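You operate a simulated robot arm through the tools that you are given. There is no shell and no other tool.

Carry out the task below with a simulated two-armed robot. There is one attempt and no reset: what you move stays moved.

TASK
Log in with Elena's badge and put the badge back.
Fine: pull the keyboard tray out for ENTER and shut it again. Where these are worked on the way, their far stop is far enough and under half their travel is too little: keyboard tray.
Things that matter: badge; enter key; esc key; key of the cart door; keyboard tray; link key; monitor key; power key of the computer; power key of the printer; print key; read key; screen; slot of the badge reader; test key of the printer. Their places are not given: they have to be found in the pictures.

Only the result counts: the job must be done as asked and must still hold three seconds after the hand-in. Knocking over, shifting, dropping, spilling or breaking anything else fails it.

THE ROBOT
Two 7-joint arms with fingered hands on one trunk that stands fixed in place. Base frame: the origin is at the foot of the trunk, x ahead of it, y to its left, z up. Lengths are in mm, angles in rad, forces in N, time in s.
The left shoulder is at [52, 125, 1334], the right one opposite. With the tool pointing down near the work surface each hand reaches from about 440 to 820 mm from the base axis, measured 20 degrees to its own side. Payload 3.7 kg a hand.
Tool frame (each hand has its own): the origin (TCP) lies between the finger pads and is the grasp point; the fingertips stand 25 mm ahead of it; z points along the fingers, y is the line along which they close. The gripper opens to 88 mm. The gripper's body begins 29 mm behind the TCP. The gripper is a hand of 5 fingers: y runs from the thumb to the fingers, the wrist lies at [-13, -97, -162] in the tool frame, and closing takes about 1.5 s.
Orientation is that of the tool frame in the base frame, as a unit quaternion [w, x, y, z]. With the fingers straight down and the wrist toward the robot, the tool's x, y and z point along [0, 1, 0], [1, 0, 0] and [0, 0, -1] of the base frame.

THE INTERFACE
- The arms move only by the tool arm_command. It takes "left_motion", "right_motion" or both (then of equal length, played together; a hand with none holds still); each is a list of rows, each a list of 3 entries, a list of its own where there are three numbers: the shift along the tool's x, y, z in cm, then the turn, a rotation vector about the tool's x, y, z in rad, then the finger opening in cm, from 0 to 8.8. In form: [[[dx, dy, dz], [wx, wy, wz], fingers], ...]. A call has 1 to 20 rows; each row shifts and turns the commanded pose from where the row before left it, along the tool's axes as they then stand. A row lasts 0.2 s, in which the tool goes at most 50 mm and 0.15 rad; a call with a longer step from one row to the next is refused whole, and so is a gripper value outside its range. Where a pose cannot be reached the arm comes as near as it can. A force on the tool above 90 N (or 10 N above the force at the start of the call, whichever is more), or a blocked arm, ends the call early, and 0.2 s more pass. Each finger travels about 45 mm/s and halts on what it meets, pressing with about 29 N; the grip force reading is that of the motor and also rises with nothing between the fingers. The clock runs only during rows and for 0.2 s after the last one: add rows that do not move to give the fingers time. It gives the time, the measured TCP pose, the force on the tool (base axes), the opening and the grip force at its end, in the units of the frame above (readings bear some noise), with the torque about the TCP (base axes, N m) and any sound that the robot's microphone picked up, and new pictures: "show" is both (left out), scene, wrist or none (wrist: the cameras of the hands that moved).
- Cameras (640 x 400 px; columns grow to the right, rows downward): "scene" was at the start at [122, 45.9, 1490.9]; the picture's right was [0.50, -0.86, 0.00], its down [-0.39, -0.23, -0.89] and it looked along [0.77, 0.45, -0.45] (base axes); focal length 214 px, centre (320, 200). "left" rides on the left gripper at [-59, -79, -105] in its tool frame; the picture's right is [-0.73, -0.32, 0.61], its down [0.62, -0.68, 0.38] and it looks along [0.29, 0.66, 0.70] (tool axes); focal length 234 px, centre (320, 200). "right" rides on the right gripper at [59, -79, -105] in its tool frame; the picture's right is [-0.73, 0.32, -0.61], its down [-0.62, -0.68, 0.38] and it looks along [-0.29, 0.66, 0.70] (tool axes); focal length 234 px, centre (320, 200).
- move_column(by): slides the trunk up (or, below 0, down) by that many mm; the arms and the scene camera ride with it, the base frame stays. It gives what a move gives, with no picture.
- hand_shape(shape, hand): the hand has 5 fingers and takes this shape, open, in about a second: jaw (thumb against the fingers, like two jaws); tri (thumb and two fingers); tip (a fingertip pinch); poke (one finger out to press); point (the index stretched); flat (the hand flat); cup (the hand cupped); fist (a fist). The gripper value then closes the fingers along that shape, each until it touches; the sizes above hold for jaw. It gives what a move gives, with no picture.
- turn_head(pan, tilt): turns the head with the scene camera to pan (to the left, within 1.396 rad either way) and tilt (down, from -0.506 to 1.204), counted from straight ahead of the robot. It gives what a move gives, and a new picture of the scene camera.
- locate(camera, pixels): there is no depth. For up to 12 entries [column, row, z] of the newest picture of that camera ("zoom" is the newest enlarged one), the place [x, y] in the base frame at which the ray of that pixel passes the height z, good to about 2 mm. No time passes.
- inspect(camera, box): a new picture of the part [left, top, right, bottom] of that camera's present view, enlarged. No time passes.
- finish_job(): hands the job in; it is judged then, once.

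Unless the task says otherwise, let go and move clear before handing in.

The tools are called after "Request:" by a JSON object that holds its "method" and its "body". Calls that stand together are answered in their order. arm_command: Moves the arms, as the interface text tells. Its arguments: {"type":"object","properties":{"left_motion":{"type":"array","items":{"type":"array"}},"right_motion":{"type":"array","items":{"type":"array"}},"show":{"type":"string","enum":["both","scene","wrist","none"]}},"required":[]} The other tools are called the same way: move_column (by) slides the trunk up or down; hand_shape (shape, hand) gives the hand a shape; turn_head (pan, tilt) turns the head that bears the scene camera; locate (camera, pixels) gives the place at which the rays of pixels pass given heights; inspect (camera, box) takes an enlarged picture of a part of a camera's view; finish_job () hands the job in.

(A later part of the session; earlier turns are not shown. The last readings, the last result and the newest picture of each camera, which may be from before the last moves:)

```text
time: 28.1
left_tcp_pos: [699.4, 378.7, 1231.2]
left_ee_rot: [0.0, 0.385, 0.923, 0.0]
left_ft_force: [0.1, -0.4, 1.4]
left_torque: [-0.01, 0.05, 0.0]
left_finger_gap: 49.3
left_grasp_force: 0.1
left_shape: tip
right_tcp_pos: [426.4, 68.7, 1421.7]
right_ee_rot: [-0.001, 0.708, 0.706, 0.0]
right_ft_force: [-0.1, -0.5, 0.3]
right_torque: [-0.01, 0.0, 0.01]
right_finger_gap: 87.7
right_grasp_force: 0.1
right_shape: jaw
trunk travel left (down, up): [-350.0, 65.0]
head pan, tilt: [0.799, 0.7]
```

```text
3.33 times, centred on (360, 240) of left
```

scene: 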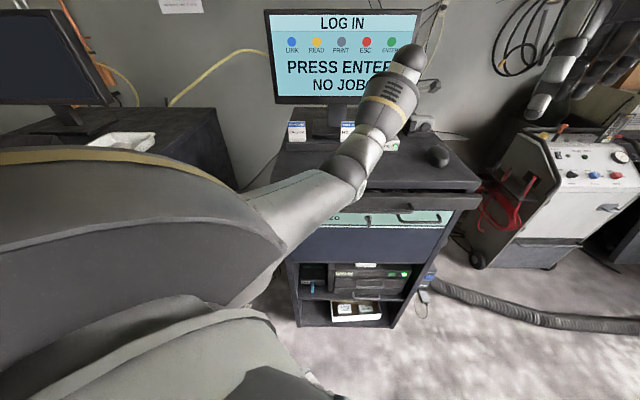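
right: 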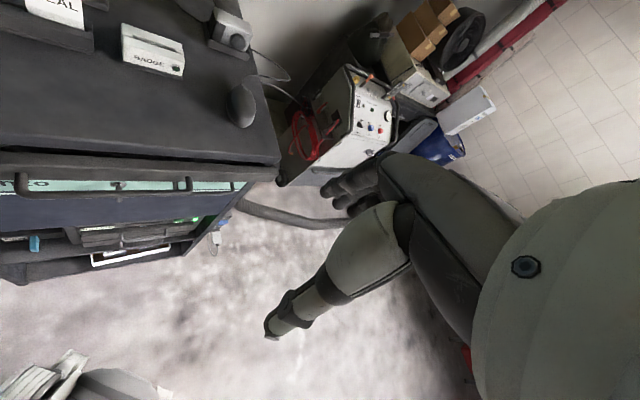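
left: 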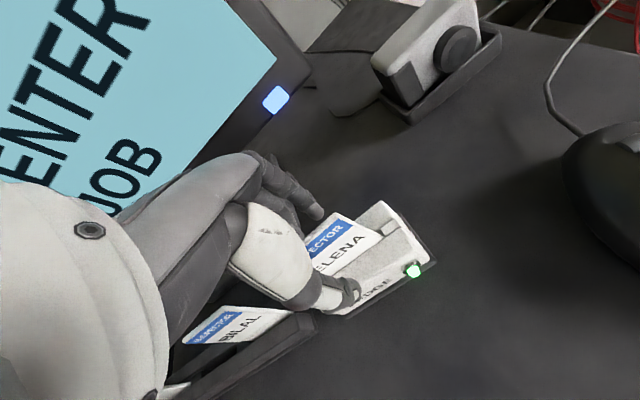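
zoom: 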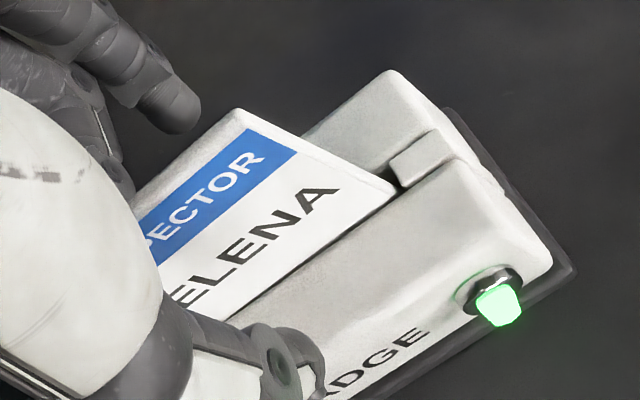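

The badge stands in the slot with the LED still green. I'll raise the left hand and retreat it to the left, away from the tray's path.

Request:
{"method": "arm_command", "body": {"left_motion": [[[0, 0, -2], [0, 0, 0], 5.0], [[0, 0, -4], [0, 0, 0], 5.0], [[0, 0, -4], [0, 0, 0], 5.0], [[0, 0, -2], [0, 0, 0], 5.0], [[4.6, -0.7, -1], [0, 0, 0], 5.0], [[4.6, -0.7, -1], [0, 0, 0], 5.0], [[4.6, -0.7, -1], [0, 0, 0], 5.0], [[4.6, -0.7, -1], [0, 0, 0], 5.0], [[4.6, -0.7, -1], [0, 0, 0], 5.0], [[4.6, -0.7, -1], [0, 0, 0], 5.0], [[4.6, -0.7, -1], [0, 0, 0], 5.0], [[4.6, -0.7, -1], [0, 0, 0], 5.0], [[0, 0, 0], [0, 0, 0], 5.0]]}}

Request:
{"method": "inspect", "body": {"camera": "scene", "box": [260, 100, 480, 240]}}

```text
time: 30.9
left_tcp_pos: [401.8, 601.2, 1430.2]
left_ee_rot: [0.0, 0.385, 0.923, 0.002]
left_ft_force: [0.1, 0.2, 0.0]
left_torque: [0.01, -0.03, -0.01]
left_finger_gap: 49.4
left_grasp_force: 0.1
left_shape: tip
right_tcp_pos: [426.6, 67.8, 1421.8]
right_ee_rot: [-0.001, 0.707, 0.707, 0.001]
right_ft_force: [0.5, 0.1, 0.4]
right_torque: [0.03, 0.02, 0.02]
right_finger_gap: 87.6
right_grasp_force: 0.0
right_shape: jaw
trunk travel left (down, up): [-350.0, 65.0]
head pan, tilt: [0.799, 0.7]
```

scene: 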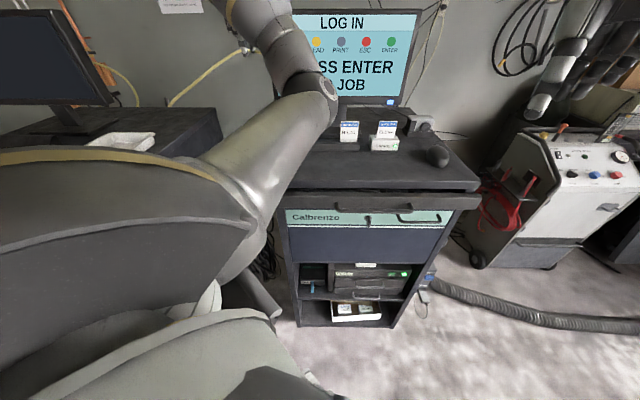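
left: 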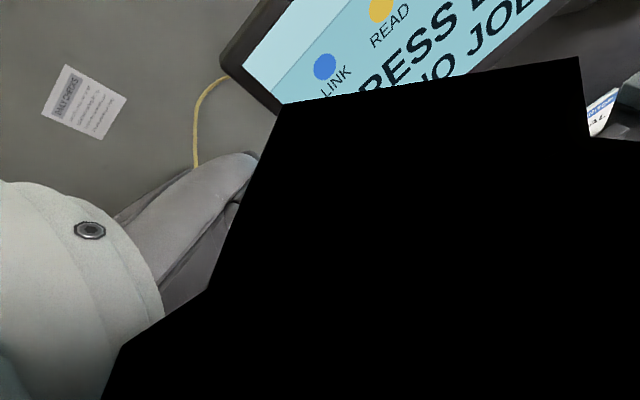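

```text
2.86 times, centred on (370, 170) of scene
```

zoom: 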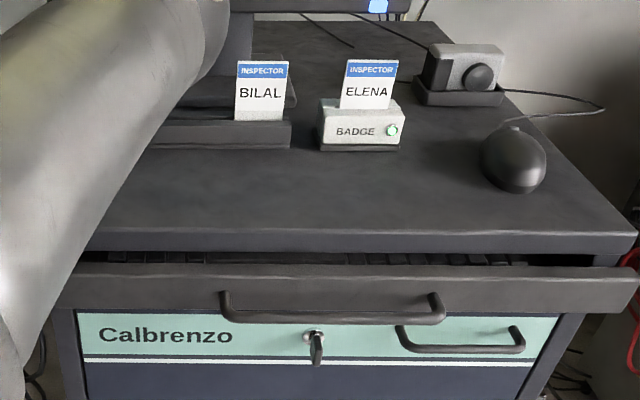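

Badge stays in the slot (ELENA, LED green). The left arm blocks the head camera, so I'll take it back to its earlier clear pose, and at the same time bring the right hand toward the tray handle with yaw 45°.

Request:
{"method": "arm_command", "body": {"left_motion": [[[2.27, -3.2, 0.77], [0, 0, 0], 5.0], [[2.27, -3.2, 0.77], [0, 0, 0], 5.0], [[2.27, -3.2, 0.77], [0, 0, 0], 5.0], [[0, 0, 0], [0, 0, 0.1297], 5.0], [[0, 0, 0], [0, 0, 0.1297], 5.0], [[0, 0, 0], [0, 0, 0.1297], 5.0], [[0, 0, 0], [0, 0, 0.1297], 5.0], [[0, 0, 0], [0, 0, 0.1297], 5.0], [[0, 0, 0], [0, 0, 0.1297], 5.0], [[0, 0, 0], [0, 0, 0], 5.0]], "right_motion": [[[0, 0, 0], [0, 0, -0.131], 8.8], [[0, 0, 0], [0, 0, -0.131], 8.8], [[0, 0, 0], [0, 0, -0.131], 8.8], [[0, 0, 0], [0, 0, -0.131], 8.8], [[0, 0, 0], [0, 0, -0.131], 8.8], [[0, 0, 0], [0, 0, -0.131], 8.8], [[0, 0, 0], [0, 0, 0], 8.8], [[0, 0, 4], [0, 0, 0], 8.8], [[0, 0, 4], [0, 0, 0], 8.8], [[0, 0, 0], [0, 0, 0], 8.8]]}}

Request:
{"method": "inspect", "body": {"camera": "right", "box": [0, 0, 320, 200]}}

```text
time: 33.1
left_tcp_pos: [284.1, 583.0, 1406.5]
left_ee_rot: [0.001, 0.707, 0.707, 0.0]
left_ft_force: [-0.2, -0.6, -0.3]
left_torque: [0.02, 0.01, -0.01]
left_finger_gap: 49.8
left_grasp_force: 0.1
left_shape: tip
right_tcp_pos: [426.6, 68.8, 1341.0]
right_ee_rot: [0.0, 0.382, 0.924, 0.001]
right_ft_force: [0.4, 0.6, -0.6]
right_torque: [0.04, -0.01, -0.05]
right_finger_gap: 87.7
right_grasp_force: 0.0
right_shape: jaw
trunk travel left (down, up): [-350.0, 65.0]
head pan, tilt: [0.799, 0.7]
```

scene: 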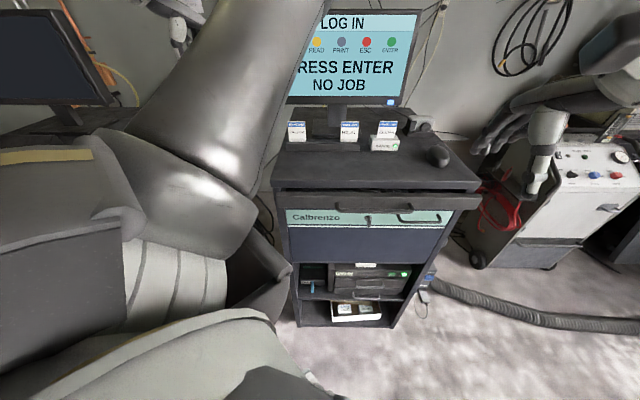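
right: 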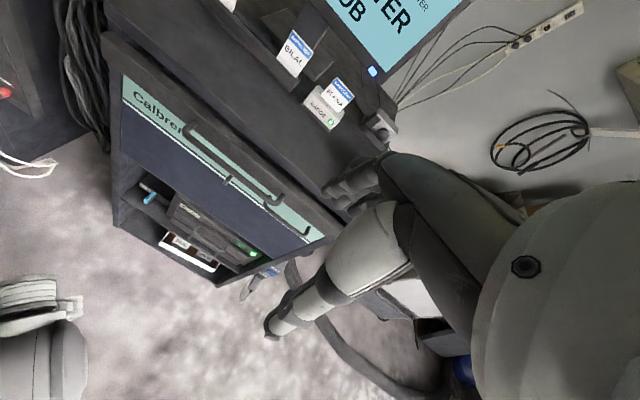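
left: 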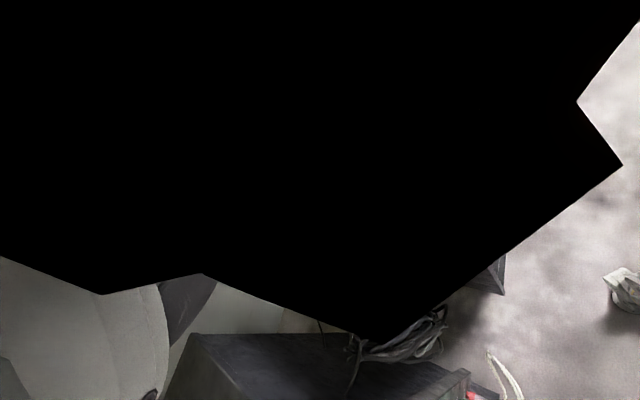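

```text
2.00 times, centred on (160, 100) of right
```

zoom: 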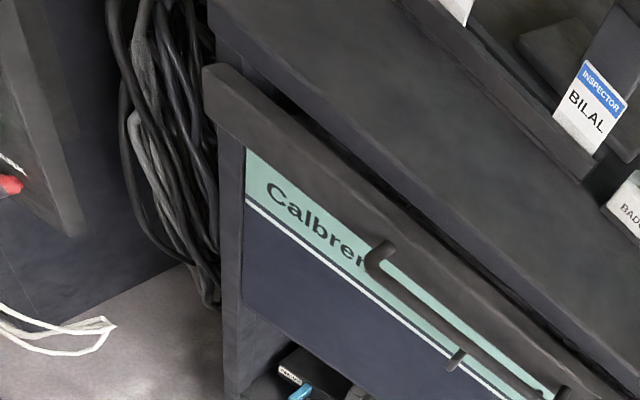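

The left elbow has swung inward in front of the camera. I'll stretch the left hand further out to its side to pull the elbow away.

Request:
{"method": "arm_command", "body": {"left_motion": [[[3.5, 1.2, 0.5], [0, 0, 0], 5.0], [[3.5, 1.2, 0.5], [0, 0, 0], 5.0], [[3.5, 1.2, 0.5], [0, 0, 0], 5.0], [[3.5, 1.2, 0.5], [0, 0, 0], 5.0], [[0, 0, 0], [0, 0, 0], 5.0]]}}

```text
time: 34.3
left_tcp_pos: [333.9, 720.6, 1389.0]
left_ee_rot: [0.001, 0.706, 0.708, 0.001]
left_ft_force: [0.9, 0.0, -0.6]
left_torque: [-0.02, 0.02, 0.01]
left_finger_gap: 49.7
left_grasp_force: 0.1
left_shape: tip
right_tcp_pos: [428.0, 68.3, 1341.0]
right_ee_rot: [-0.001, 0.383, 0.924, 0.001]
right_ft_force: [-0.6, -0.1, 0.1]
right_torque: [0.02, 0.01, 0.03]
right_finger_gap: 87.5
right_grasp_force: 0.0
right_shape: jaw
trunk travel left (down, up): [-350.0, 65.0]
head pan, tilt: [0.799, 0.7]
```

scene: 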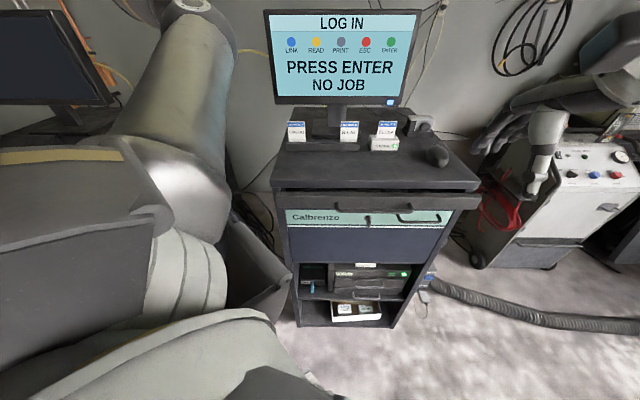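
left: 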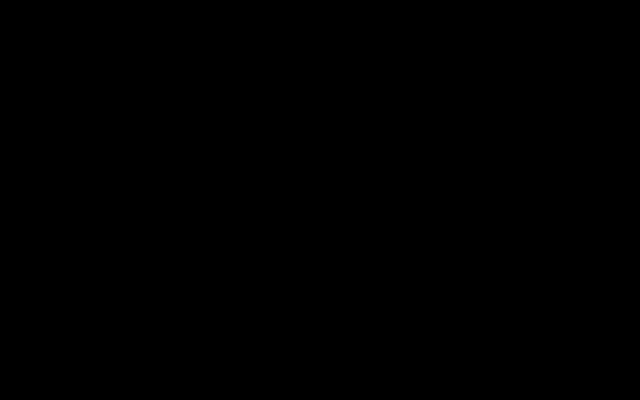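

The view is clear. Now I'll zoom on the handle from the right wrist and the head to fix its geometry and the gap behind it.

Request:
{"method": "inspect", "body": {"camera": "right", "box": [160, 100, 340, 250]}}

Request:
{"method": "inspect", "body": {"camera": "scene", "box": [320, 180, 432, 250]}}

```text
2.67 times, centred on (250, 175) of right
```

zoom: 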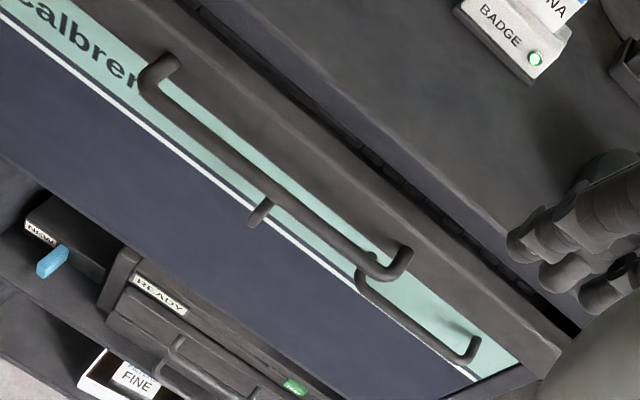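

```text
5.71 times, centred on (376, 215) of scene
```

zoom: 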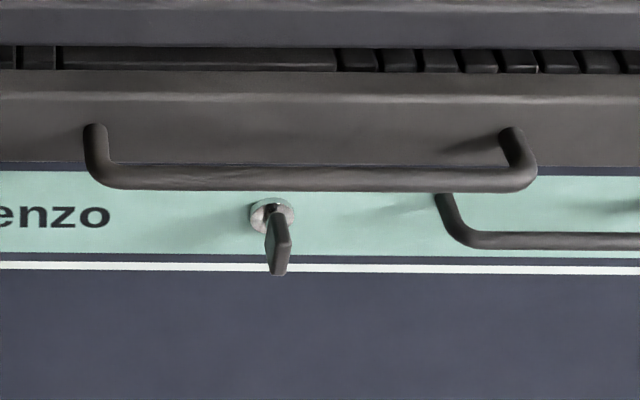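

Request:
{"method": "locate", "body": {"camera": "scene", "pixels": [[337.5, 211.5, 1050], [337.5, 211.5, 1100], [411.9, 212.0, 1050], [411.9, 212.0, 1100], [336.6, 202.75, 1050], [336.6, 202.75, 1100], [409.6, 203.3, 1050], [409.6, 203.3, 1100]]}}

Request:
{"method": "locate", "body": {"camera": "right", "pixels": [[186.25, 131.9, 1050], [186.25, 131.9, 1100], [276.25, 202.4, 1050], [276.25, 202.4, 1100], [194.5, 123.25, 1050], [194.5, 123.25, 1100], [281.9, 193.75, 1050], [281.9, 193.75, 1100]]}}

```text
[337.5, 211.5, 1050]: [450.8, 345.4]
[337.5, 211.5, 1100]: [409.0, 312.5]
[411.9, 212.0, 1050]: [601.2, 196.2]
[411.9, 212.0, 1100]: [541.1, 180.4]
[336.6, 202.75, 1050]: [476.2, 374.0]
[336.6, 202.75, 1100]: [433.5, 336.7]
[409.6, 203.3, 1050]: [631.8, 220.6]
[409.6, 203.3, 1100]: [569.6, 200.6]
```

```text
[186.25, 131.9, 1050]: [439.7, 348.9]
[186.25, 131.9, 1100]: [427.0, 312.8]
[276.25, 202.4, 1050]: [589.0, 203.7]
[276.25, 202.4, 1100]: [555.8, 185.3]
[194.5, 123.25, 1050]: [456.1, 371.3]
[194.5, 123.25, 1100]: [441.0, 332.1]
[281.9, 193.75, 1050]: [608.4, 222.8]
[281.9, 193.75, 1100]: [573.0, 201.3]
```

The bar runs (435,334,1069)→(574,192,1073) with ~25 mm standoff; the lock key hangs below its middle and the door handle below its right end. I'll pitch the right hand forward (~75°) and bring it in front of the bar between those.

Request:
{"method": "arm_command", "body": {"right_motion": [[[0, 0, 0], [-0.1454, 0, 0], 6.0], [[0, 0, 0], [-0.1454, 0, 0], 6.0], [[0, 0, 0], [-0.1454, 0, 0], 6.0], [[0, 0, 0], [-0.1454, 0, 0], 6.0], [[0, 0, 0], [-0.1454, 0, 0], 6.0], [[0, 0, 0], [-0.1454, 0, 0], 6.0], [[0, 0, 0], [-0.1454, 0, 0], 6.0], [[0, 0, 0], [-0.1454, 0, 0], 6.0], [[0, 0, 0], [-0.1454, 0, 0], 6.0], [[0, 0, 0], [0, 0, 0], 6.0]]}}

```text
time: 36.5
left_tcp_pos: [331.7, 723.8, 1387.6]
left_ee_rot: [0.0, 0.707, 0.708, 0.0]
left_ft_force: [0.2, -0.1, 0.1]
left_torque: [0.01, -0.04, -0.02]
left_finger_gap: 49.5
left_grasp_force: 0.1
left_shape: tip
right_tcp_pos: [427.9, 65.7, 1342.8]
right_ee_rot: [0.231, 0.301, 0.734, 0.564]
right_ft_force: [-1.2, 0.2, 0.5]
right_torque: [-0.03, -0.02, -0.03]
right_finger_gap: 60.1
right_grasp_force: 0.0
right_shape: jaw
right hand out of reach, approached as far as the arm can: row 9
trunk travel left (down, up): [-350.0, 65.0]
head pan, tilt: [0.799, 0.7]
```

scene: 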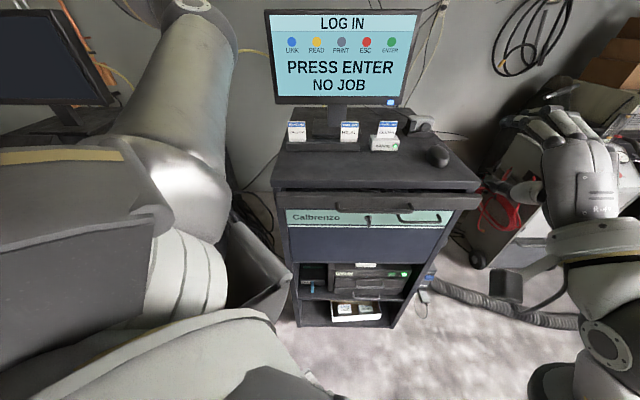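
right: 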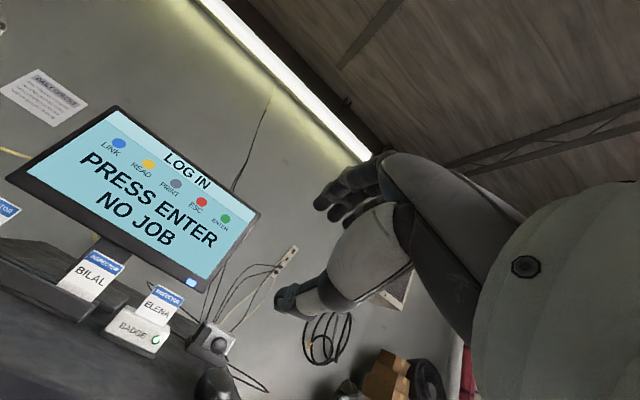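

The pitch of ~75° is reached. Now moving the right hand down and forward to about 60 mm in front of the bar.

Request:
{"method": "arm_command", "body": {"right_motion": [[[0.86, -3.24, 2.83], [0, 0, 0], 6.0], [[0.86, -3.24, 2.83], [0, 0, 0], 6.0], [[0.86, -3.24, 2.83], [0, 0, 0], 6.0], [[0.86, -3.24, 2.83], [0, 0, 0], 6.0], [[0.86, -3.24, 2.83], [0, 0, 0], 6.0], [[0.86, -3.24, 2.83], [0, 0, 0], 6.0], [[0.86, -3.24, 2.83], [0, 0, 0], 6.0], [[0, 0, 0], [0, 0, 0], 6.0]]}}

Request:
{"method": "inspect", "body": {"camera": "scene", "box": [310, 170, 470, 270]}}

```text
time: 38.3
left_tcp_pos: [332.0, 722.6, 1389.0]
left_ee_rot: [0.0, 0.706, 0.708, 0.001]
left_ft_force: [-0.9, -0.3, -0.4]
left_torque: [0.0, -0.01, -0.01]
left_finger_gap: 49.7
left_grasp_force: 0.0
left_shape: tip
right_tcp_pos: [549.3, 110.6, 1090.9]
right_ee_rot: [0.228, 0.301, 0.734, 0.565]
right_ft_force: [0.2, 0.2, 0.0]
right_torque: [0.0, 0.02, 0.0]
right_finger_gap: 60.1
right_grasp_force: 0.0
right_shape: jaw
right hand out of reach, approached as far as the arm can: row 1, 2, 3, 4, 5, 6, 7
trunk travel left (down, up): [-350.0, 65.0]
head pan, tilt: [0.799, 0.7]
```

scene: 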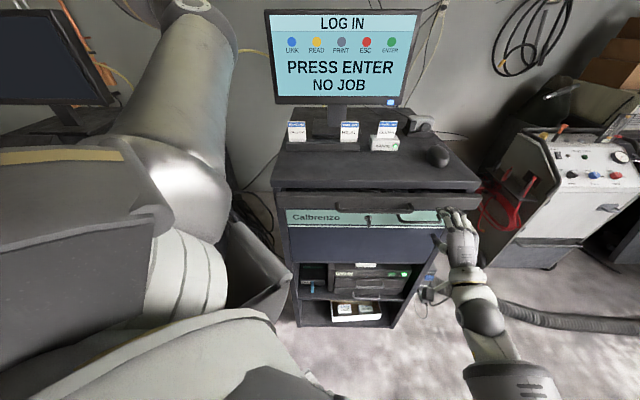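
right: 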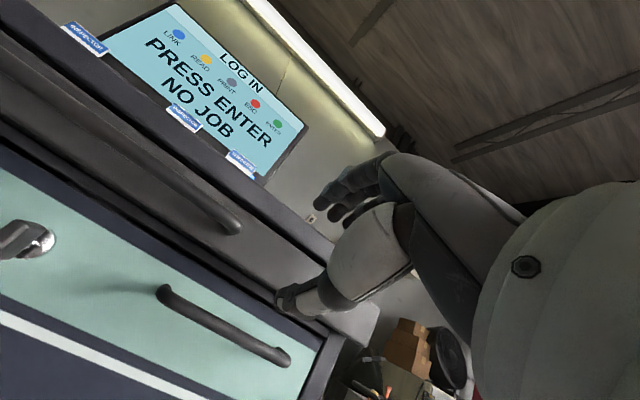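

```text
4.00 times, centred on (390, 220) of scene
```

zoom: 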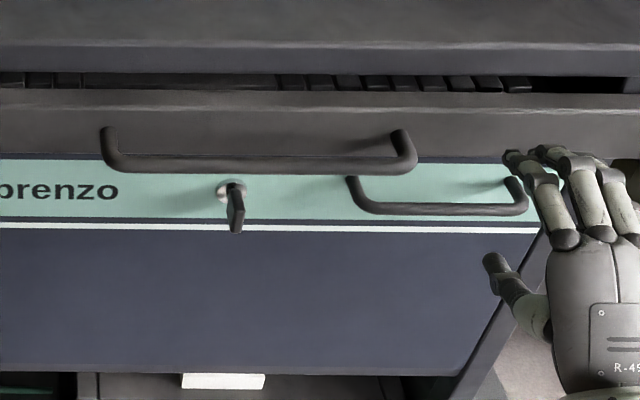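

The right arm could not reach that pose (it stopped at (549,111,1091), clear of the cart). A forward pitch with yaw ~0 should suit the arm better, so I'll back off and turn the yaw by −45°.

Request:
{"method": "arm_command", "body": {"right_motion": [[[0, 0, -4], [0, 0, 0], 6.0], [[0, 0, -4], [0, 0, 0], 6.0], [[0, 0, -4], [0, 0, 0], 6.0], [[0, 0, 0], [0, -0.1264, 0.0339], 6.0], [[0, 0, 0], [0, -0.1264, 0.0339], 6.0], [[0, 0, 0], [0, -0.1264, 0.0339], 6.0], [[0, 0, 0], [0, -0.1264, 0.0339], 6.0], [[0, 0, 0], [0, -0.1264, 0.0339], 6.0], [[0, 0, 0], [0, -0.1264, 0.0339], 6.0], [[0, 0, 0], [0, 0, 0], 6.0]]}}

```text
time: 40.5
left_tcp_pos: [331.5, 722.7, 1387.6]
left_ee_rot: [0.001, 0.707, 0.707, 0.001]
left_ft_force: [0.3, 0.4, -0.1]
left_torque: [-0.01, 0.02, 0.01]
left_finger_gap: 49.4
left_grasp_force: 0.0
left_shape: tip
right_tcp_pos: [550.7, -235.7, 1169.0]
right_ee_rot: [0.386, 0.516, 0.605, 0.468]
right_ft_force: [0.1, -0.3, 0.4]
right_torque: [0.0, 0.0, -0.02]
right_finger_gap: 60.0
right_grasp_force: 0.1
right_shape: jaw
right hand out of reach, approached as far as the arm can: row 4, 5, 6, 7, 8, 9
trunk travel left (down, up): [-350.0, 65.0]
head pan, tilt: [0.799, 0.7]
```

scene: 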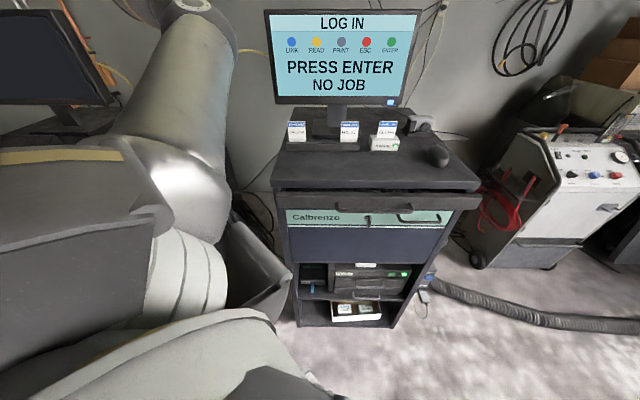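
right: 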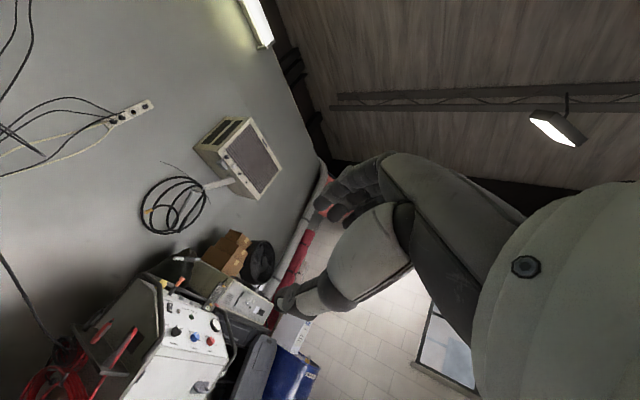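

That orientation drives the arm to its limits. I'll bring it back up and restore the fingers-down orientation, which suits these arms.

Request:
{"method": "arm_command", "body": {"right_motion": [[[0, 4, 0], [0, 0, 0], 6.0], [[0, 4, 0], [0, 0, 0], 6.0], [[0, 4, 0], [0, 0, 0], 6.0], [[0, 4, 0], [0, 0, 0], 6.0], [[0, 4, 0], [0, 0, 0], 6.0], [[0, 0, 0], [0.1454, 0, 0], 6.0], [[0, 0, 0], [0.1454, 0, 0], 6.0], [[0, 0, 0], [0.1454, 0, 0], 6.0], [[0, 0, 0], [0.1454, 0, 0], 6.0], [[0, 0, 0], [0.1454, 0, 0], 6.0], [[0, 0, 0], [0.1454, 0, 0], 6.0], [[0, 0, 0], [0.1454, 0, 0], 6.0], [[0, 0, 0], [0.1454, 0, 0], 6.0], [[0, 0, 0], [0.1454, 0, 0], 6.0], [[0, 0, 0], [0, 0, 0], 6.0], [[0, 0, 0], [0, 0, 0], 6.0]]}}

```text
time: 43.9
left_tcp_pos: [331.6, 723.4, 1386.6]
left_ee_rot: [0.001, 0.707, 0.707, 0.001]
left_ft_force: [0.3, 0.7, 0.7]
left_torque: [-0.04, 0.01, 0.0]
left_finger_gap: 49.6
left_grasp_force: 0.1
left_shape: tip
right_tcp_pos: [603.0, -227.6, 1361.3]
right_ee_rot: [-0.007, 0.645, 0.764, 0.002]
right_ft_force: [-0.1, 0.4, 0.0]
right_torque: [0.02, -0.02, -0.01]
right_finger_gap: 60.3
right_grasp_force: 0.1
right_shape: jaw
trunk travel left (down, up): [-350.0, 65.0]
head pan, tilt: [0.799, 0.7]
```

scene: 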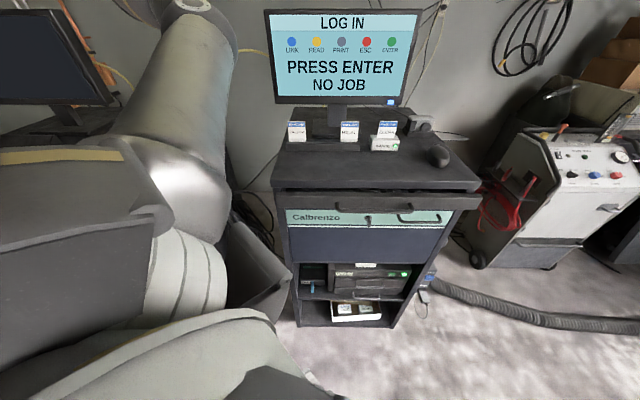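
right: 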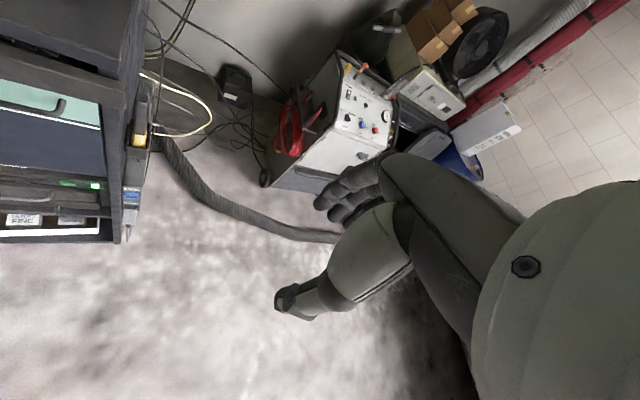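

Commands continue from the reached pose, and the right hand is now fingers-down at (603,−228,1361). I'll bring it fingers-down, yaw 45°, to the space in front of the handle and look.

Request:
{"method": "arm_command", "body": {"right_motion": [[[4.6, -1.06, 0], [0, 0, 0], 6.0], [[4.6, -1.06, 0], [0, 0, 0], 6.0], [[4.6, -1.06, 0], [0, 0, 0], 6.0], [[4.6, -1.06, 0], [0, 0, 0], 6.0], [[4.6, -1.06, 0], [0, 0, 0], 6.0], [[4.6, -1.06, 0], [0, 0, 0], 6.0], [[4.6, -1.06, 0], [0, 0, 0], 6.0], [[4.6, -1.06, 0], [0, 0, 0], 6.0], [[4.6, -1.06, 0], [0, 0, 0], 6.0], [[0, 0, 0], [0, 0, -0.1236], 6.0], [[0, 0, 0], [0, 0, -0.1236], 6.0], [[0, 0, 0], [0, 0, -0.1236], 6.0], [[0, 0, 0], [0, 0, -0.1236], 6.0], [[0, 0, 0], [0, 0, -0.1236], 6.0], [[0, 0, 3.7], [0, 0, 0], 6.0], [[0, 0, 3.7], [0, 0, 0], 6.0], [[0, 0, 3.7], [0, 0, 0], 6.0], [[0, 0, 0], [0, 0, 0], 6.0]]}}

Request:
{"method": "inspect", "body": {"camera": "right", "box": [60, 40, 380, 240]}}

```text
time: 47.7
left_tcp_pos: [331.8, 724.0, 1388.0]
left_ee_rot: [0.001, 0.707, 0.707, 0.001]
left_ft_force: [-0.1, -1.3, -0.2]
left_torque: [-0.03, 0.0, 0.01]
left_finger_gap: 49.5
left_grasp_force: 0.0
left_shape: tip
right_tcp_pos: [438.8, 164.3, 1256.4]
right_ee_rot: [-0.006, 0.383, 0.924, 0.005]
right_ft_force: [-0.5, 0.6, -0.8]
right_torque: [0.0, 0.0, -0.01]
right_finger_gap: 60.4
right_grasp_force: 0.2
right_shape: jaw
trunk travel left (down, up): [-350.0, 65.0]
head pan, tilt: [0.799, 0.7]
```

scene: 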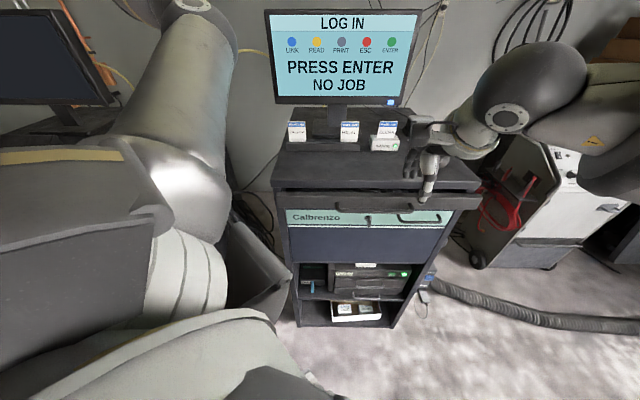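
right: 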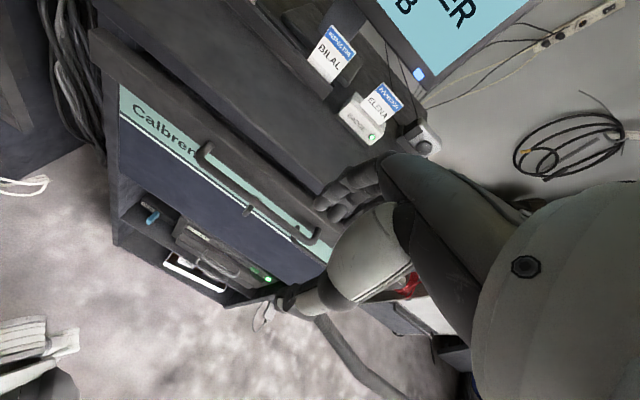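

```text
2.00 times, centred on (220, 140) of right
```

zoom: 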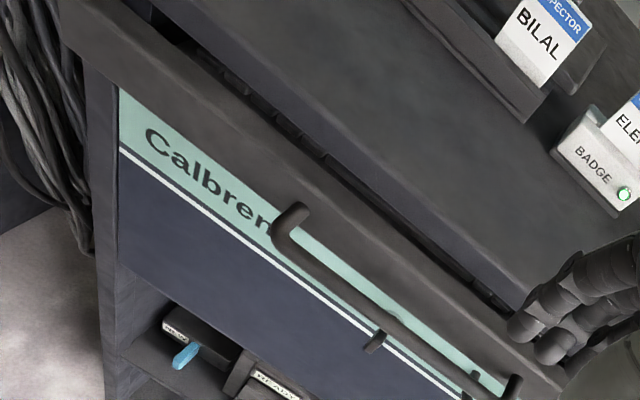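

The right hand is above/in front of the handle, reachable. I'll test pitching forward 45° here.

Request:
{"method": "arm_command", "body": {"right_motion": [[[0, 0, 0], [-0.131, 0, 0], 6.0], [[0, 0, 0], [-0.131, 0, 0], 6.0], [[0, 0, 0], [-0.131, 0, 0], 6.0], [[0, 0, 0], [-0.131, 0, 0], 6.0], [[0, 0, 0], [-0.131, 0, 0], 6.0], [[0, 0, 0], [-0.131, 0, 0], 6.0], [[0, 0, 0], [0, 0, 0], 6.0]]}}

```text
time: 49.3
left_tcp_pos: [332.8, 723.8, 1387.5]
left_ee_rot: [0.001, 0.706, 0.708, 0.001]
left_ft_force: [-0.8, 0.3, 0.2]
left_torque: [0.0, 0.0, 0.0]
left_finger_gap: 49.4
left_grasp_force: 0.1
left_shape: tip
right_tcp_pos: [439.8, 161.5, 1265.1]
right_ee_rot: [0.117, 0.349, 0.873, 0.32]
right_ft_force: [-0.1, 0.2, 1.0]
right_torque: [-0.02, 0.02, 0.02]
right_finger_gap: 60.2
right_grasp_force: 0.0
right_shape: jaw
right hand out of reach, approached as far as the arm can: row 6
trunk travel left (down, up): [-350.0, 65.0]
head pan, tilt: [0.799, 0.7]
```

scene: 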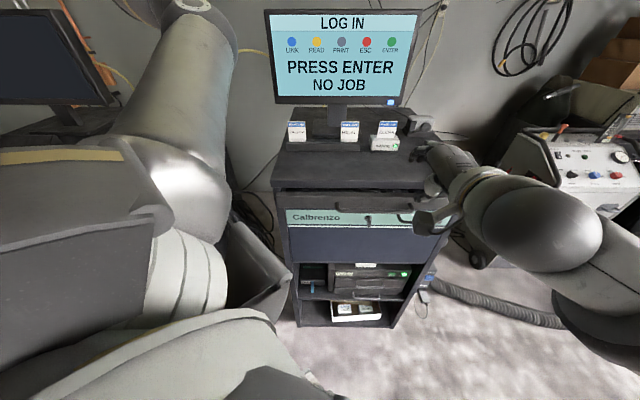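
right: 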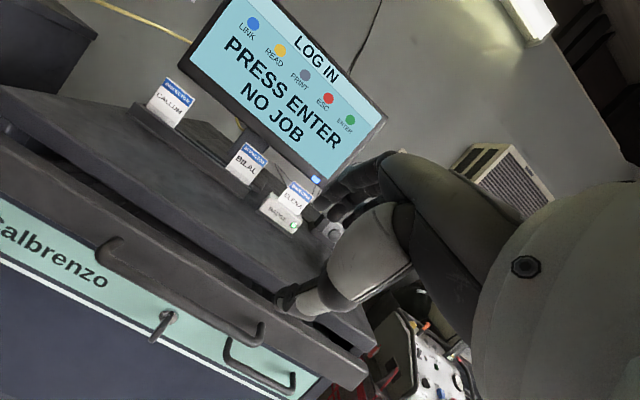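

Forward pitch is limited to ~40° at this height. I'll zoom on the handle from this view to judge the gap behind the bar.

Request:
{"method": "inspect", "body": {"camera": "right", "box": [80, 220, 300, 400]}}

Request:
{"method": "inspect", "body": {"camera": "right", "box": [0, 80, 400, 400]}}

Request:
{"method": "inspect", "body": {"camera": "scene", "box": [260, 170, 500, 260]}}

```text
2.22 times, centred on (190, 310) of right
```

zoom: 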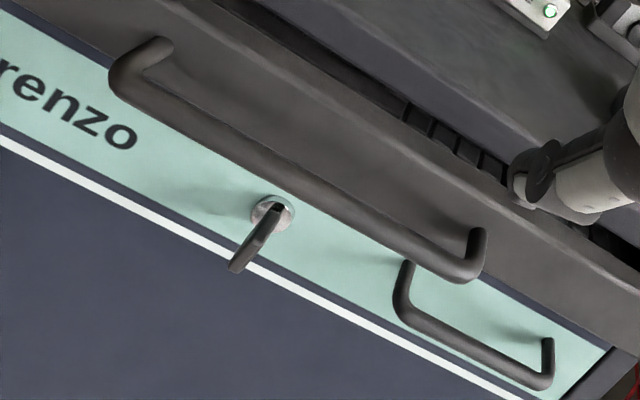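

```text
1.25 times, centred on (200, 240) of right
```

zoom: 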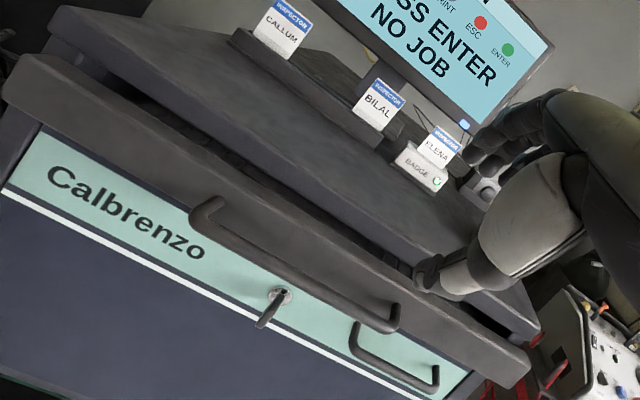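

```text
2.67 times, centred on (380, 215) of scene
```

zoom: 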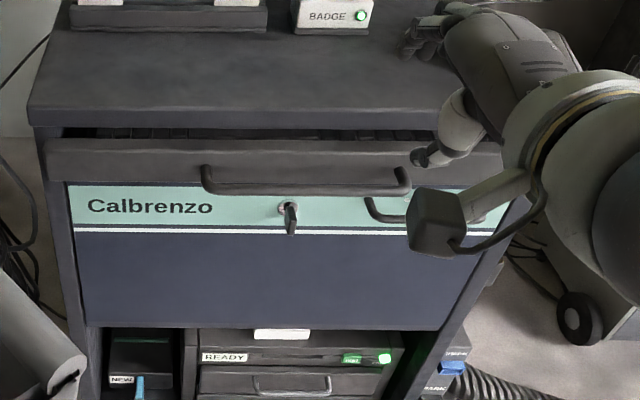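

The gap behind the bar looks like ~30 mm, so a fingers-down pinch (index behind, thumb in front) will work. I'll set the tip shape, un-pitch to ~12° and move to just above the bar right of the lock key.

Request:
{"method": "hand_shape", "body": {"shape": "tip", "hand": "right"}}

Request:
{"method": "arm_command", "body": {"right_motion": [[[0, 0, 0], [0.122, 0, 0], 3.6], [[0, 0, 0], [0.122, 0, 0], 3.6], [[0, 0, 0], [0.122, 0, 0], 3.6], [[0, 0, 0], [0.122, 0, 0], 3.6], [[-0.22, 2.19, 3.4], [0, 0, 0], 3.6], [[-0.22, 2.19, 3.4], [0, 0, 0], 3.6], [[-0.22, 2.19, 3.4], [0, 0, 0], 3.6], [[-0.22, 2.19, 3.4], [0, 0, 0], 3.6], [[0, 0, 0], [0, 0, 0], 3.6]]}}

Request:
{"method": "inspect", "body": {"camera": "right", "box": [160, 120, 420, 360]}}

Request:
{"method": "inspect", "body": {"camera": "scene", "box": [320, 150, 448, 230]}}

```text
time: 50.2
left_tcp_pos: [332.8, 723.1, 1388.2]
left_ee_rot: [0.0, 0.706, 0.708, 0.0]
left_ft_force: [0.6, 0.6, 0.0]
left_torque: [0.0, 0.03, 0.02]
left_finger_gap: 49.6
left_grasp_force: 0.0
left_shape: tip
right_tcp_pos: [439.7, 160.5, 1263.0]
right_ee_rot: [0.115, 0.348, 0.874, 0.32]
right_ft_force: [0.4, -0.4, 1.3]
right_torque: [0.02, -0.02, -0.01]
right_finger_gap: 87.9
right_grasp_force: 0.1
right_shape: tip
trunk travel left (down, up): [-350.0, 65.0]
head pan, tilt: [0.799, 0.7]
```

```text
time: 52.2
left_tcp_pos: [331.3, 723.0, 1389.2]
left_ee_rot: [0.0, 0.707, 0.708, 0.001]
left_ft_force: [-0.4, -0.1, 0.3]
left_torque: [0.03, -0.02, -0.02]
left_finger_gap: 49.4
left_grasp_force: 0.0
left_shape: tip
right_tcp_pos: [521.3, 239.2, 1149.2]
right_ee_rot: [0.028, 0.366, 0.925, 0.099]
right_ft_force: [0.4, 0.4, -0.3]
right_torque: [-0.03, 0.01, 0.0]
right_finger_gap: 36.3
right_grasp_force: 0.0
right_shape: tip
trunk travel left (down, up): [-350.0, 65.0]
head pan, tilt: [0.799, 0.7]
```

scene: 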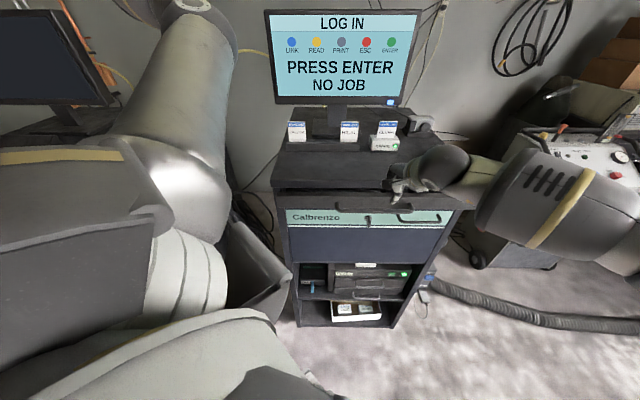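
right: 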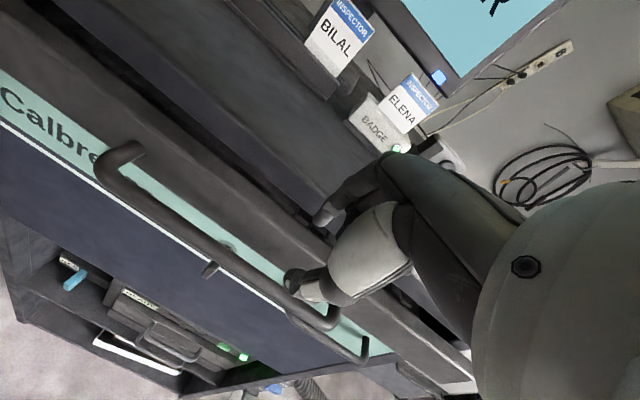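

```text
1.67 times, centred on (290, 240) of right
```

zoom: 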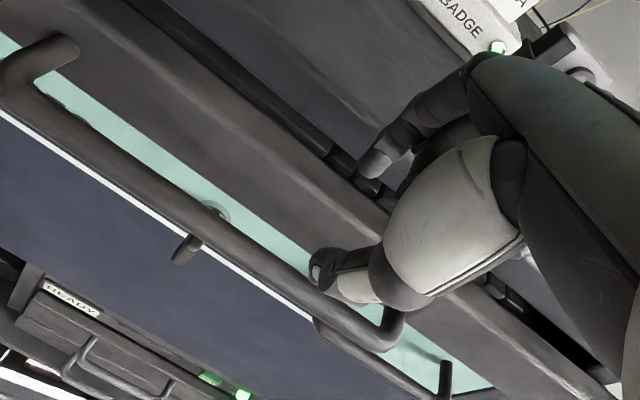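

```text
5.00 times, centred on (384, 190) of scene
```

zoom: 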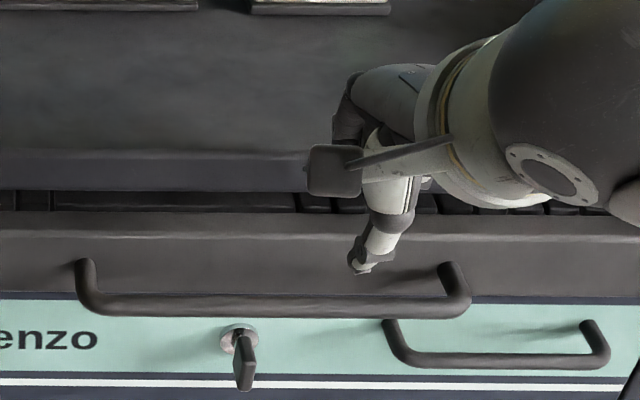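

I'll re-triangulate the bar corners with this closer view before descending.

Request:
{"method": "locate", "body": {"camera": "scene", "pixels": [[338.4, 210, 1060], [338.4, 210, 1080], [411, 210.6, 1060], [411, 210.6, 1080], [375, 211.0, 1060], [375, 211.0, 1080]]}}

Request:
{"method": "inspect", "body": {"camera": "right", "box": [80, 120, 240, 220]}}

Request:
{"method": "inspect", "body": {"camera": "right", "box": [260, 260, 420, 380]}}

```text
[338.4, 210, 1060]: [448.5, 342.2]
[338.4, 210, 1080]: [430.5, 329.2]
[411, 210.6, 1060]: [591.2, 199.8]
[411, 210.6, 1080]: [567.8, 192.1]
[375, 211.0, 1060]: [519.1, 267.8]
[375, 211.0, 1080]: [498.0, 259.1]
```

```text
4.00 times, centred on (160, 170) of right
```

zoom: 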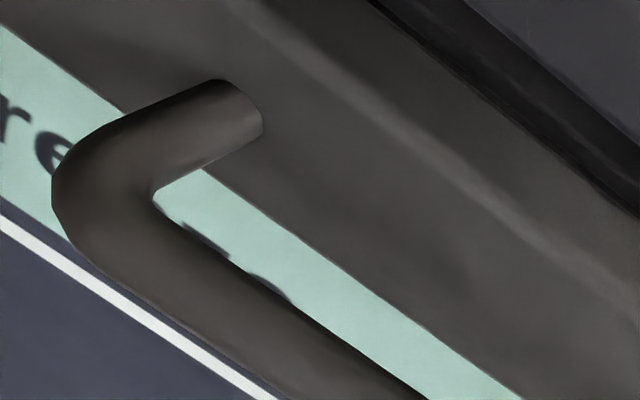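

```text
3.33 times, centred on (340, 320) of right
```

zoom: 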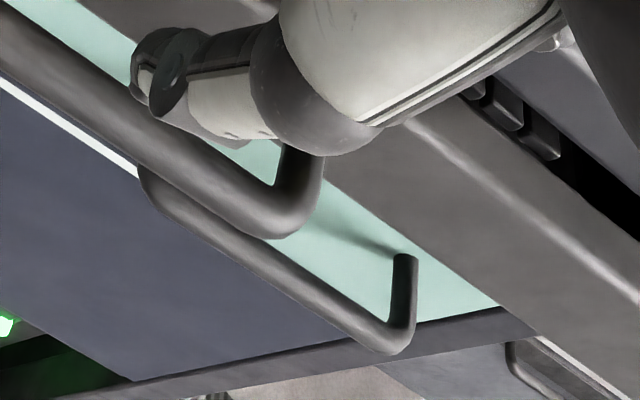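

Request:
{"method": "locate", "body": {"camera": "right", "pixels": [[107.5, 168.75, 1060], [107.5, 168.75, 1080], [329.5, 323, 1060], [329.5, 323, 1080], [142.5, 146.25, 1080], [142.5, 146.25, 1100]]}}

Request:
{"method": "locate", "body": {"camera": "scene", "pixels": [[337.2, 202.4, 1080], [337.2, 202.4, 1100]]}}

```text
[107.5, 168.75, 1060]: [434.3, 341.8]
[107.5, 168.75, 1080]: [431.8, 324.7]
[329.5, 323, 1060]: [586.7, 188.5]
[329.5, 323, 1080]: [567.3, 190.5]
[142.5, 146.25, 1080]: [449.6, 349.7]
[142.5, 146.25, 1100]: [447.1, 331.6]
```

```text
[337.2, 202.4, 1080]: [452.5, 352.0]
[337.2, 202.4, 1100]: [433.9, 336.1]
```

The bar is at z≈1080, v≈536 with the tray front at v≈565, so the index must fit in a ~24 mm gap. I'll narrow the opening to 30 mm, shift slightly toward me, and descend part-way to check.

Request:
{"method": "arm_command", "body": {"right_motion": [[[0, -0.55, 0.1], [0, 0, 0], 3.0], [[0, 0.2, 1.0], [0, 0, 0], 3.0], [[0, -0.62, 1.95], [0, 0, 0], 3.0], [[0, 0, 0], [0, 0, 0], 3.0]]}}

Request:
{"method": "inspect", "body": {"camera": "right", "box": [220, 150, 420, 330]}}

Request:
{"method": "inspect", "body": {"camera": "scene", "box": [340, 170, 420, 220]}}

```text
time: 53.2
left_tcp_pos: [329.9, 721.7, 1389.7]
left_ee_rot: [0.001, 0.707, 0.708, 0.002]
left_ft_force: [0.4, -0.1, 0.2]
left_torque: [0.0, 0.0, -0.02]
left_finger_gap: 49.2
left_grasp_force: 0.1
left_shape: tip
right_tcp_pos: [520.8, 238.3, 1121.6]
right_ee_rot: [0.029, 0.365, 0.925, 0.104]
right_ft_force: [-0.7, -2.4, 24.2]
right_torque: [0.48, -0.42, -0.03]
right_finger_gap: 33.2
right_grasp_force: 0.0
right_shape: tip
trunk travel left (down, up): [-350.0, 65.0]
head pan, tilt: [0.799, 0.7]
```

scene: 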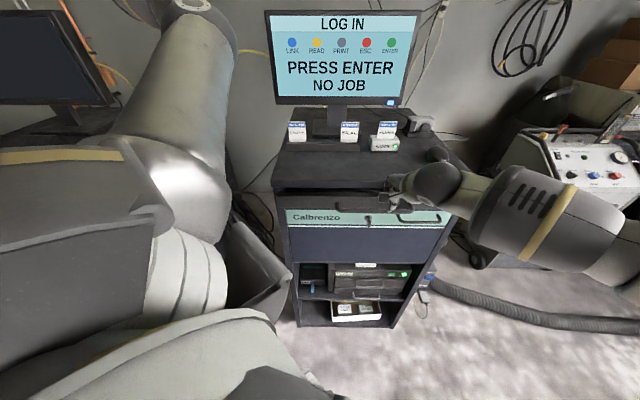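
right: 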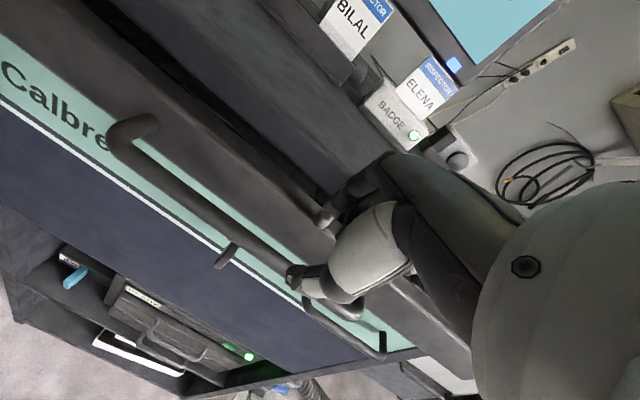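

```text
2.22 times, centred on (320, 240) of right
```

zoom: 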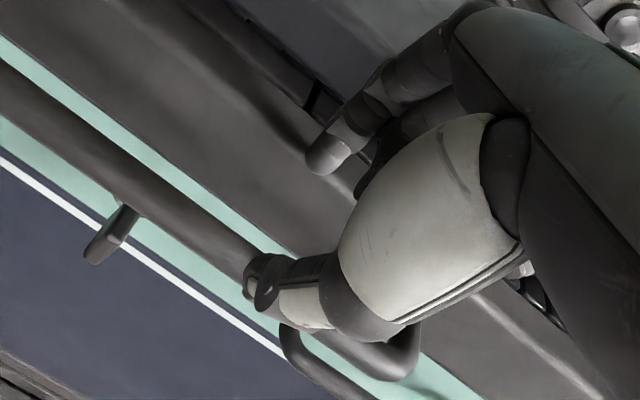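

```text
8.00 times, centred on (380, 195) of scene
```

zoom: 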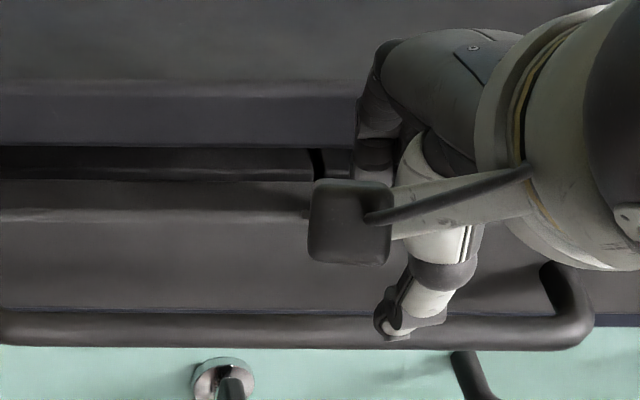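

The index tip landed on top of the tray front (24 N). I'll lift off, move ~12 mm toward me and reduce the pitch before trying again.

Request:
{"method": "arm_command", "body": {"right_motion": [[[0, 0, -1.5], [0, 0, 0], 3.0], [[0, -0.6, -1.5], [0, 0, 0], 3.0], [[0, 0, 0], [0.1, 0, 0], 3.0], [[0, -0.3, 0], [0.1, 0, 0], 3.0], [[0, 0, 0], [0, 0, 0], 3.0], [[0, 0, 0], [0, 0, 0], 3.0]]}}

Request:
{"method": "inspect", "body": {"camera": "right", "box": [220, 150, 420, 330]}}

Request:
{"method": "inspect", "body": {"camera": "scene", "box": [340, 170, 420, 220]}}

```text
time: 54.6
left_tcp_pos: [331.7, 723.3, 1387.5]
left_ee_rot: [0.001, 0.707, 0.708, 0.0]
left_ft_force: [0.1, 0.2, -0.5]
left_torque: [0.03, -0.06, 0.0]
left_finger_gap: 49.5
left_grasp_force: 0.1
left_shape: tip
right_tcp_pos: [509.5, 226.6, 1145.1]
right_ee_rot: [-0.009, 0.367, 0.93, 0.006]
right_ft_force: [0.2, 0.3, 0.2]
right_torque: [-0.01, -0.02, 0.0]
right_finger_gap: 30.7
right_grasp_force: 0.0
right_shape: tip
trunk travel left (down, up): [-350.0, 65.0]
head pan, tilt: [0.799, 0.7]
```

scene: 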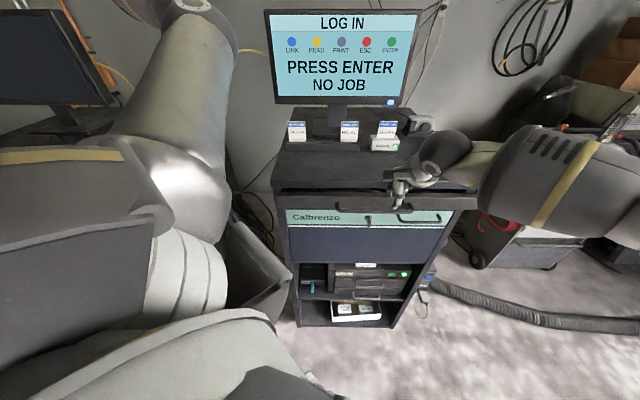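
right: 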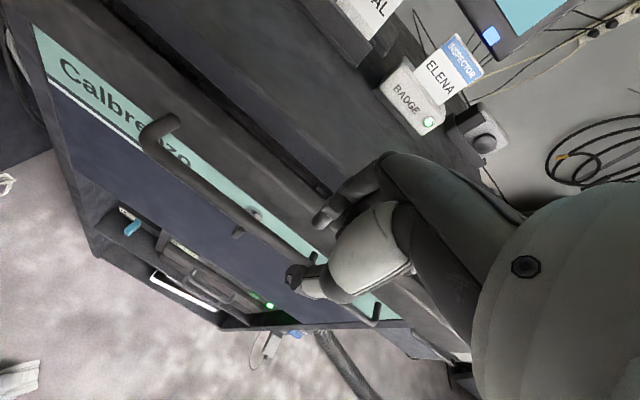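

```text
2.22 times, centred on (320, 240) of right
```

zoom: 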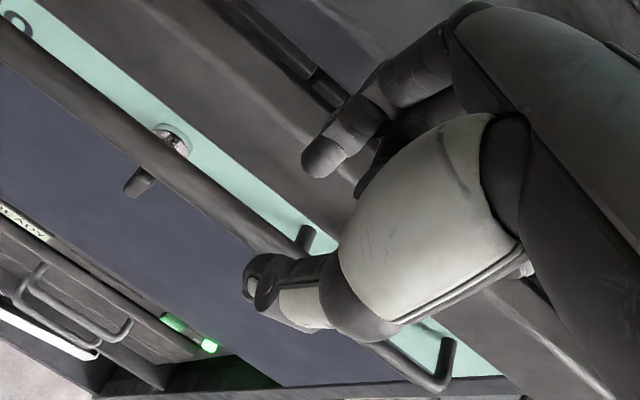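

```text
8.00 times, centred on (380, 195) of scene
```

zoom: 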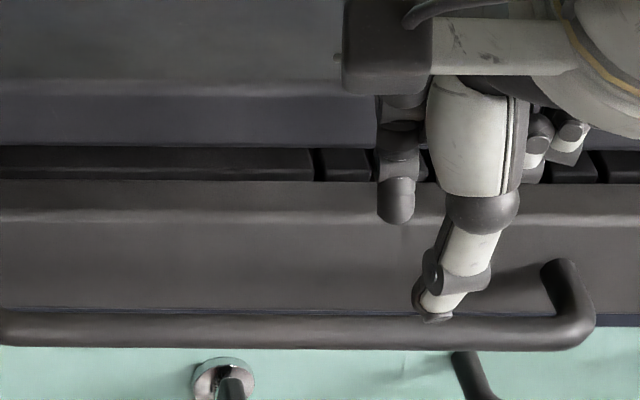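

Pitch is now ~0. I'll locate the index tip, thumb tip, bar and tray front edge in the scene image to set the right offset.

Request:
{"method": "locate", "body": {"camera": "scene", "pixels": [[389.6, 196.5, 1121], [394.4, 209, 1121], [389.6, 210.8, 1080], [394.4, 210.9, 1080], [380, 194.6, 1110], [380, 208.5, 1080], [380, 190, 1110]]}}

Request:
{"method": "locate", "body": {"camera": "right", "pixels": [[321, 220, 1121], [294, 273, 1121], [251, 235, 1080], [194, 185, 1080]]}}

```text
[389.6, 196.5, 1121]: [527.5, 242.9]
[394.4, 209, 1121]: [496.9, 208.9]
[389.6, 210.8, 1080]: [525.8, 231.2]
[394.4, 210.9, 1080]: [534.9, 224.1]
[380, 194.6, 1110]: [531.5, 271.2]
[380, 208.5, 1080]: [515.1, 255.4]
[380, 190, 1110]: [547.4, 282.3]
```

```text
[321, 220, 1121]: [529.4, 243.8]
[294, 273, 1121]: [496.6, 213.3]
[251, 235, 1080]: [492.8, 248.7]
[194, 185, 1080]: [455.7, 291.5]
```

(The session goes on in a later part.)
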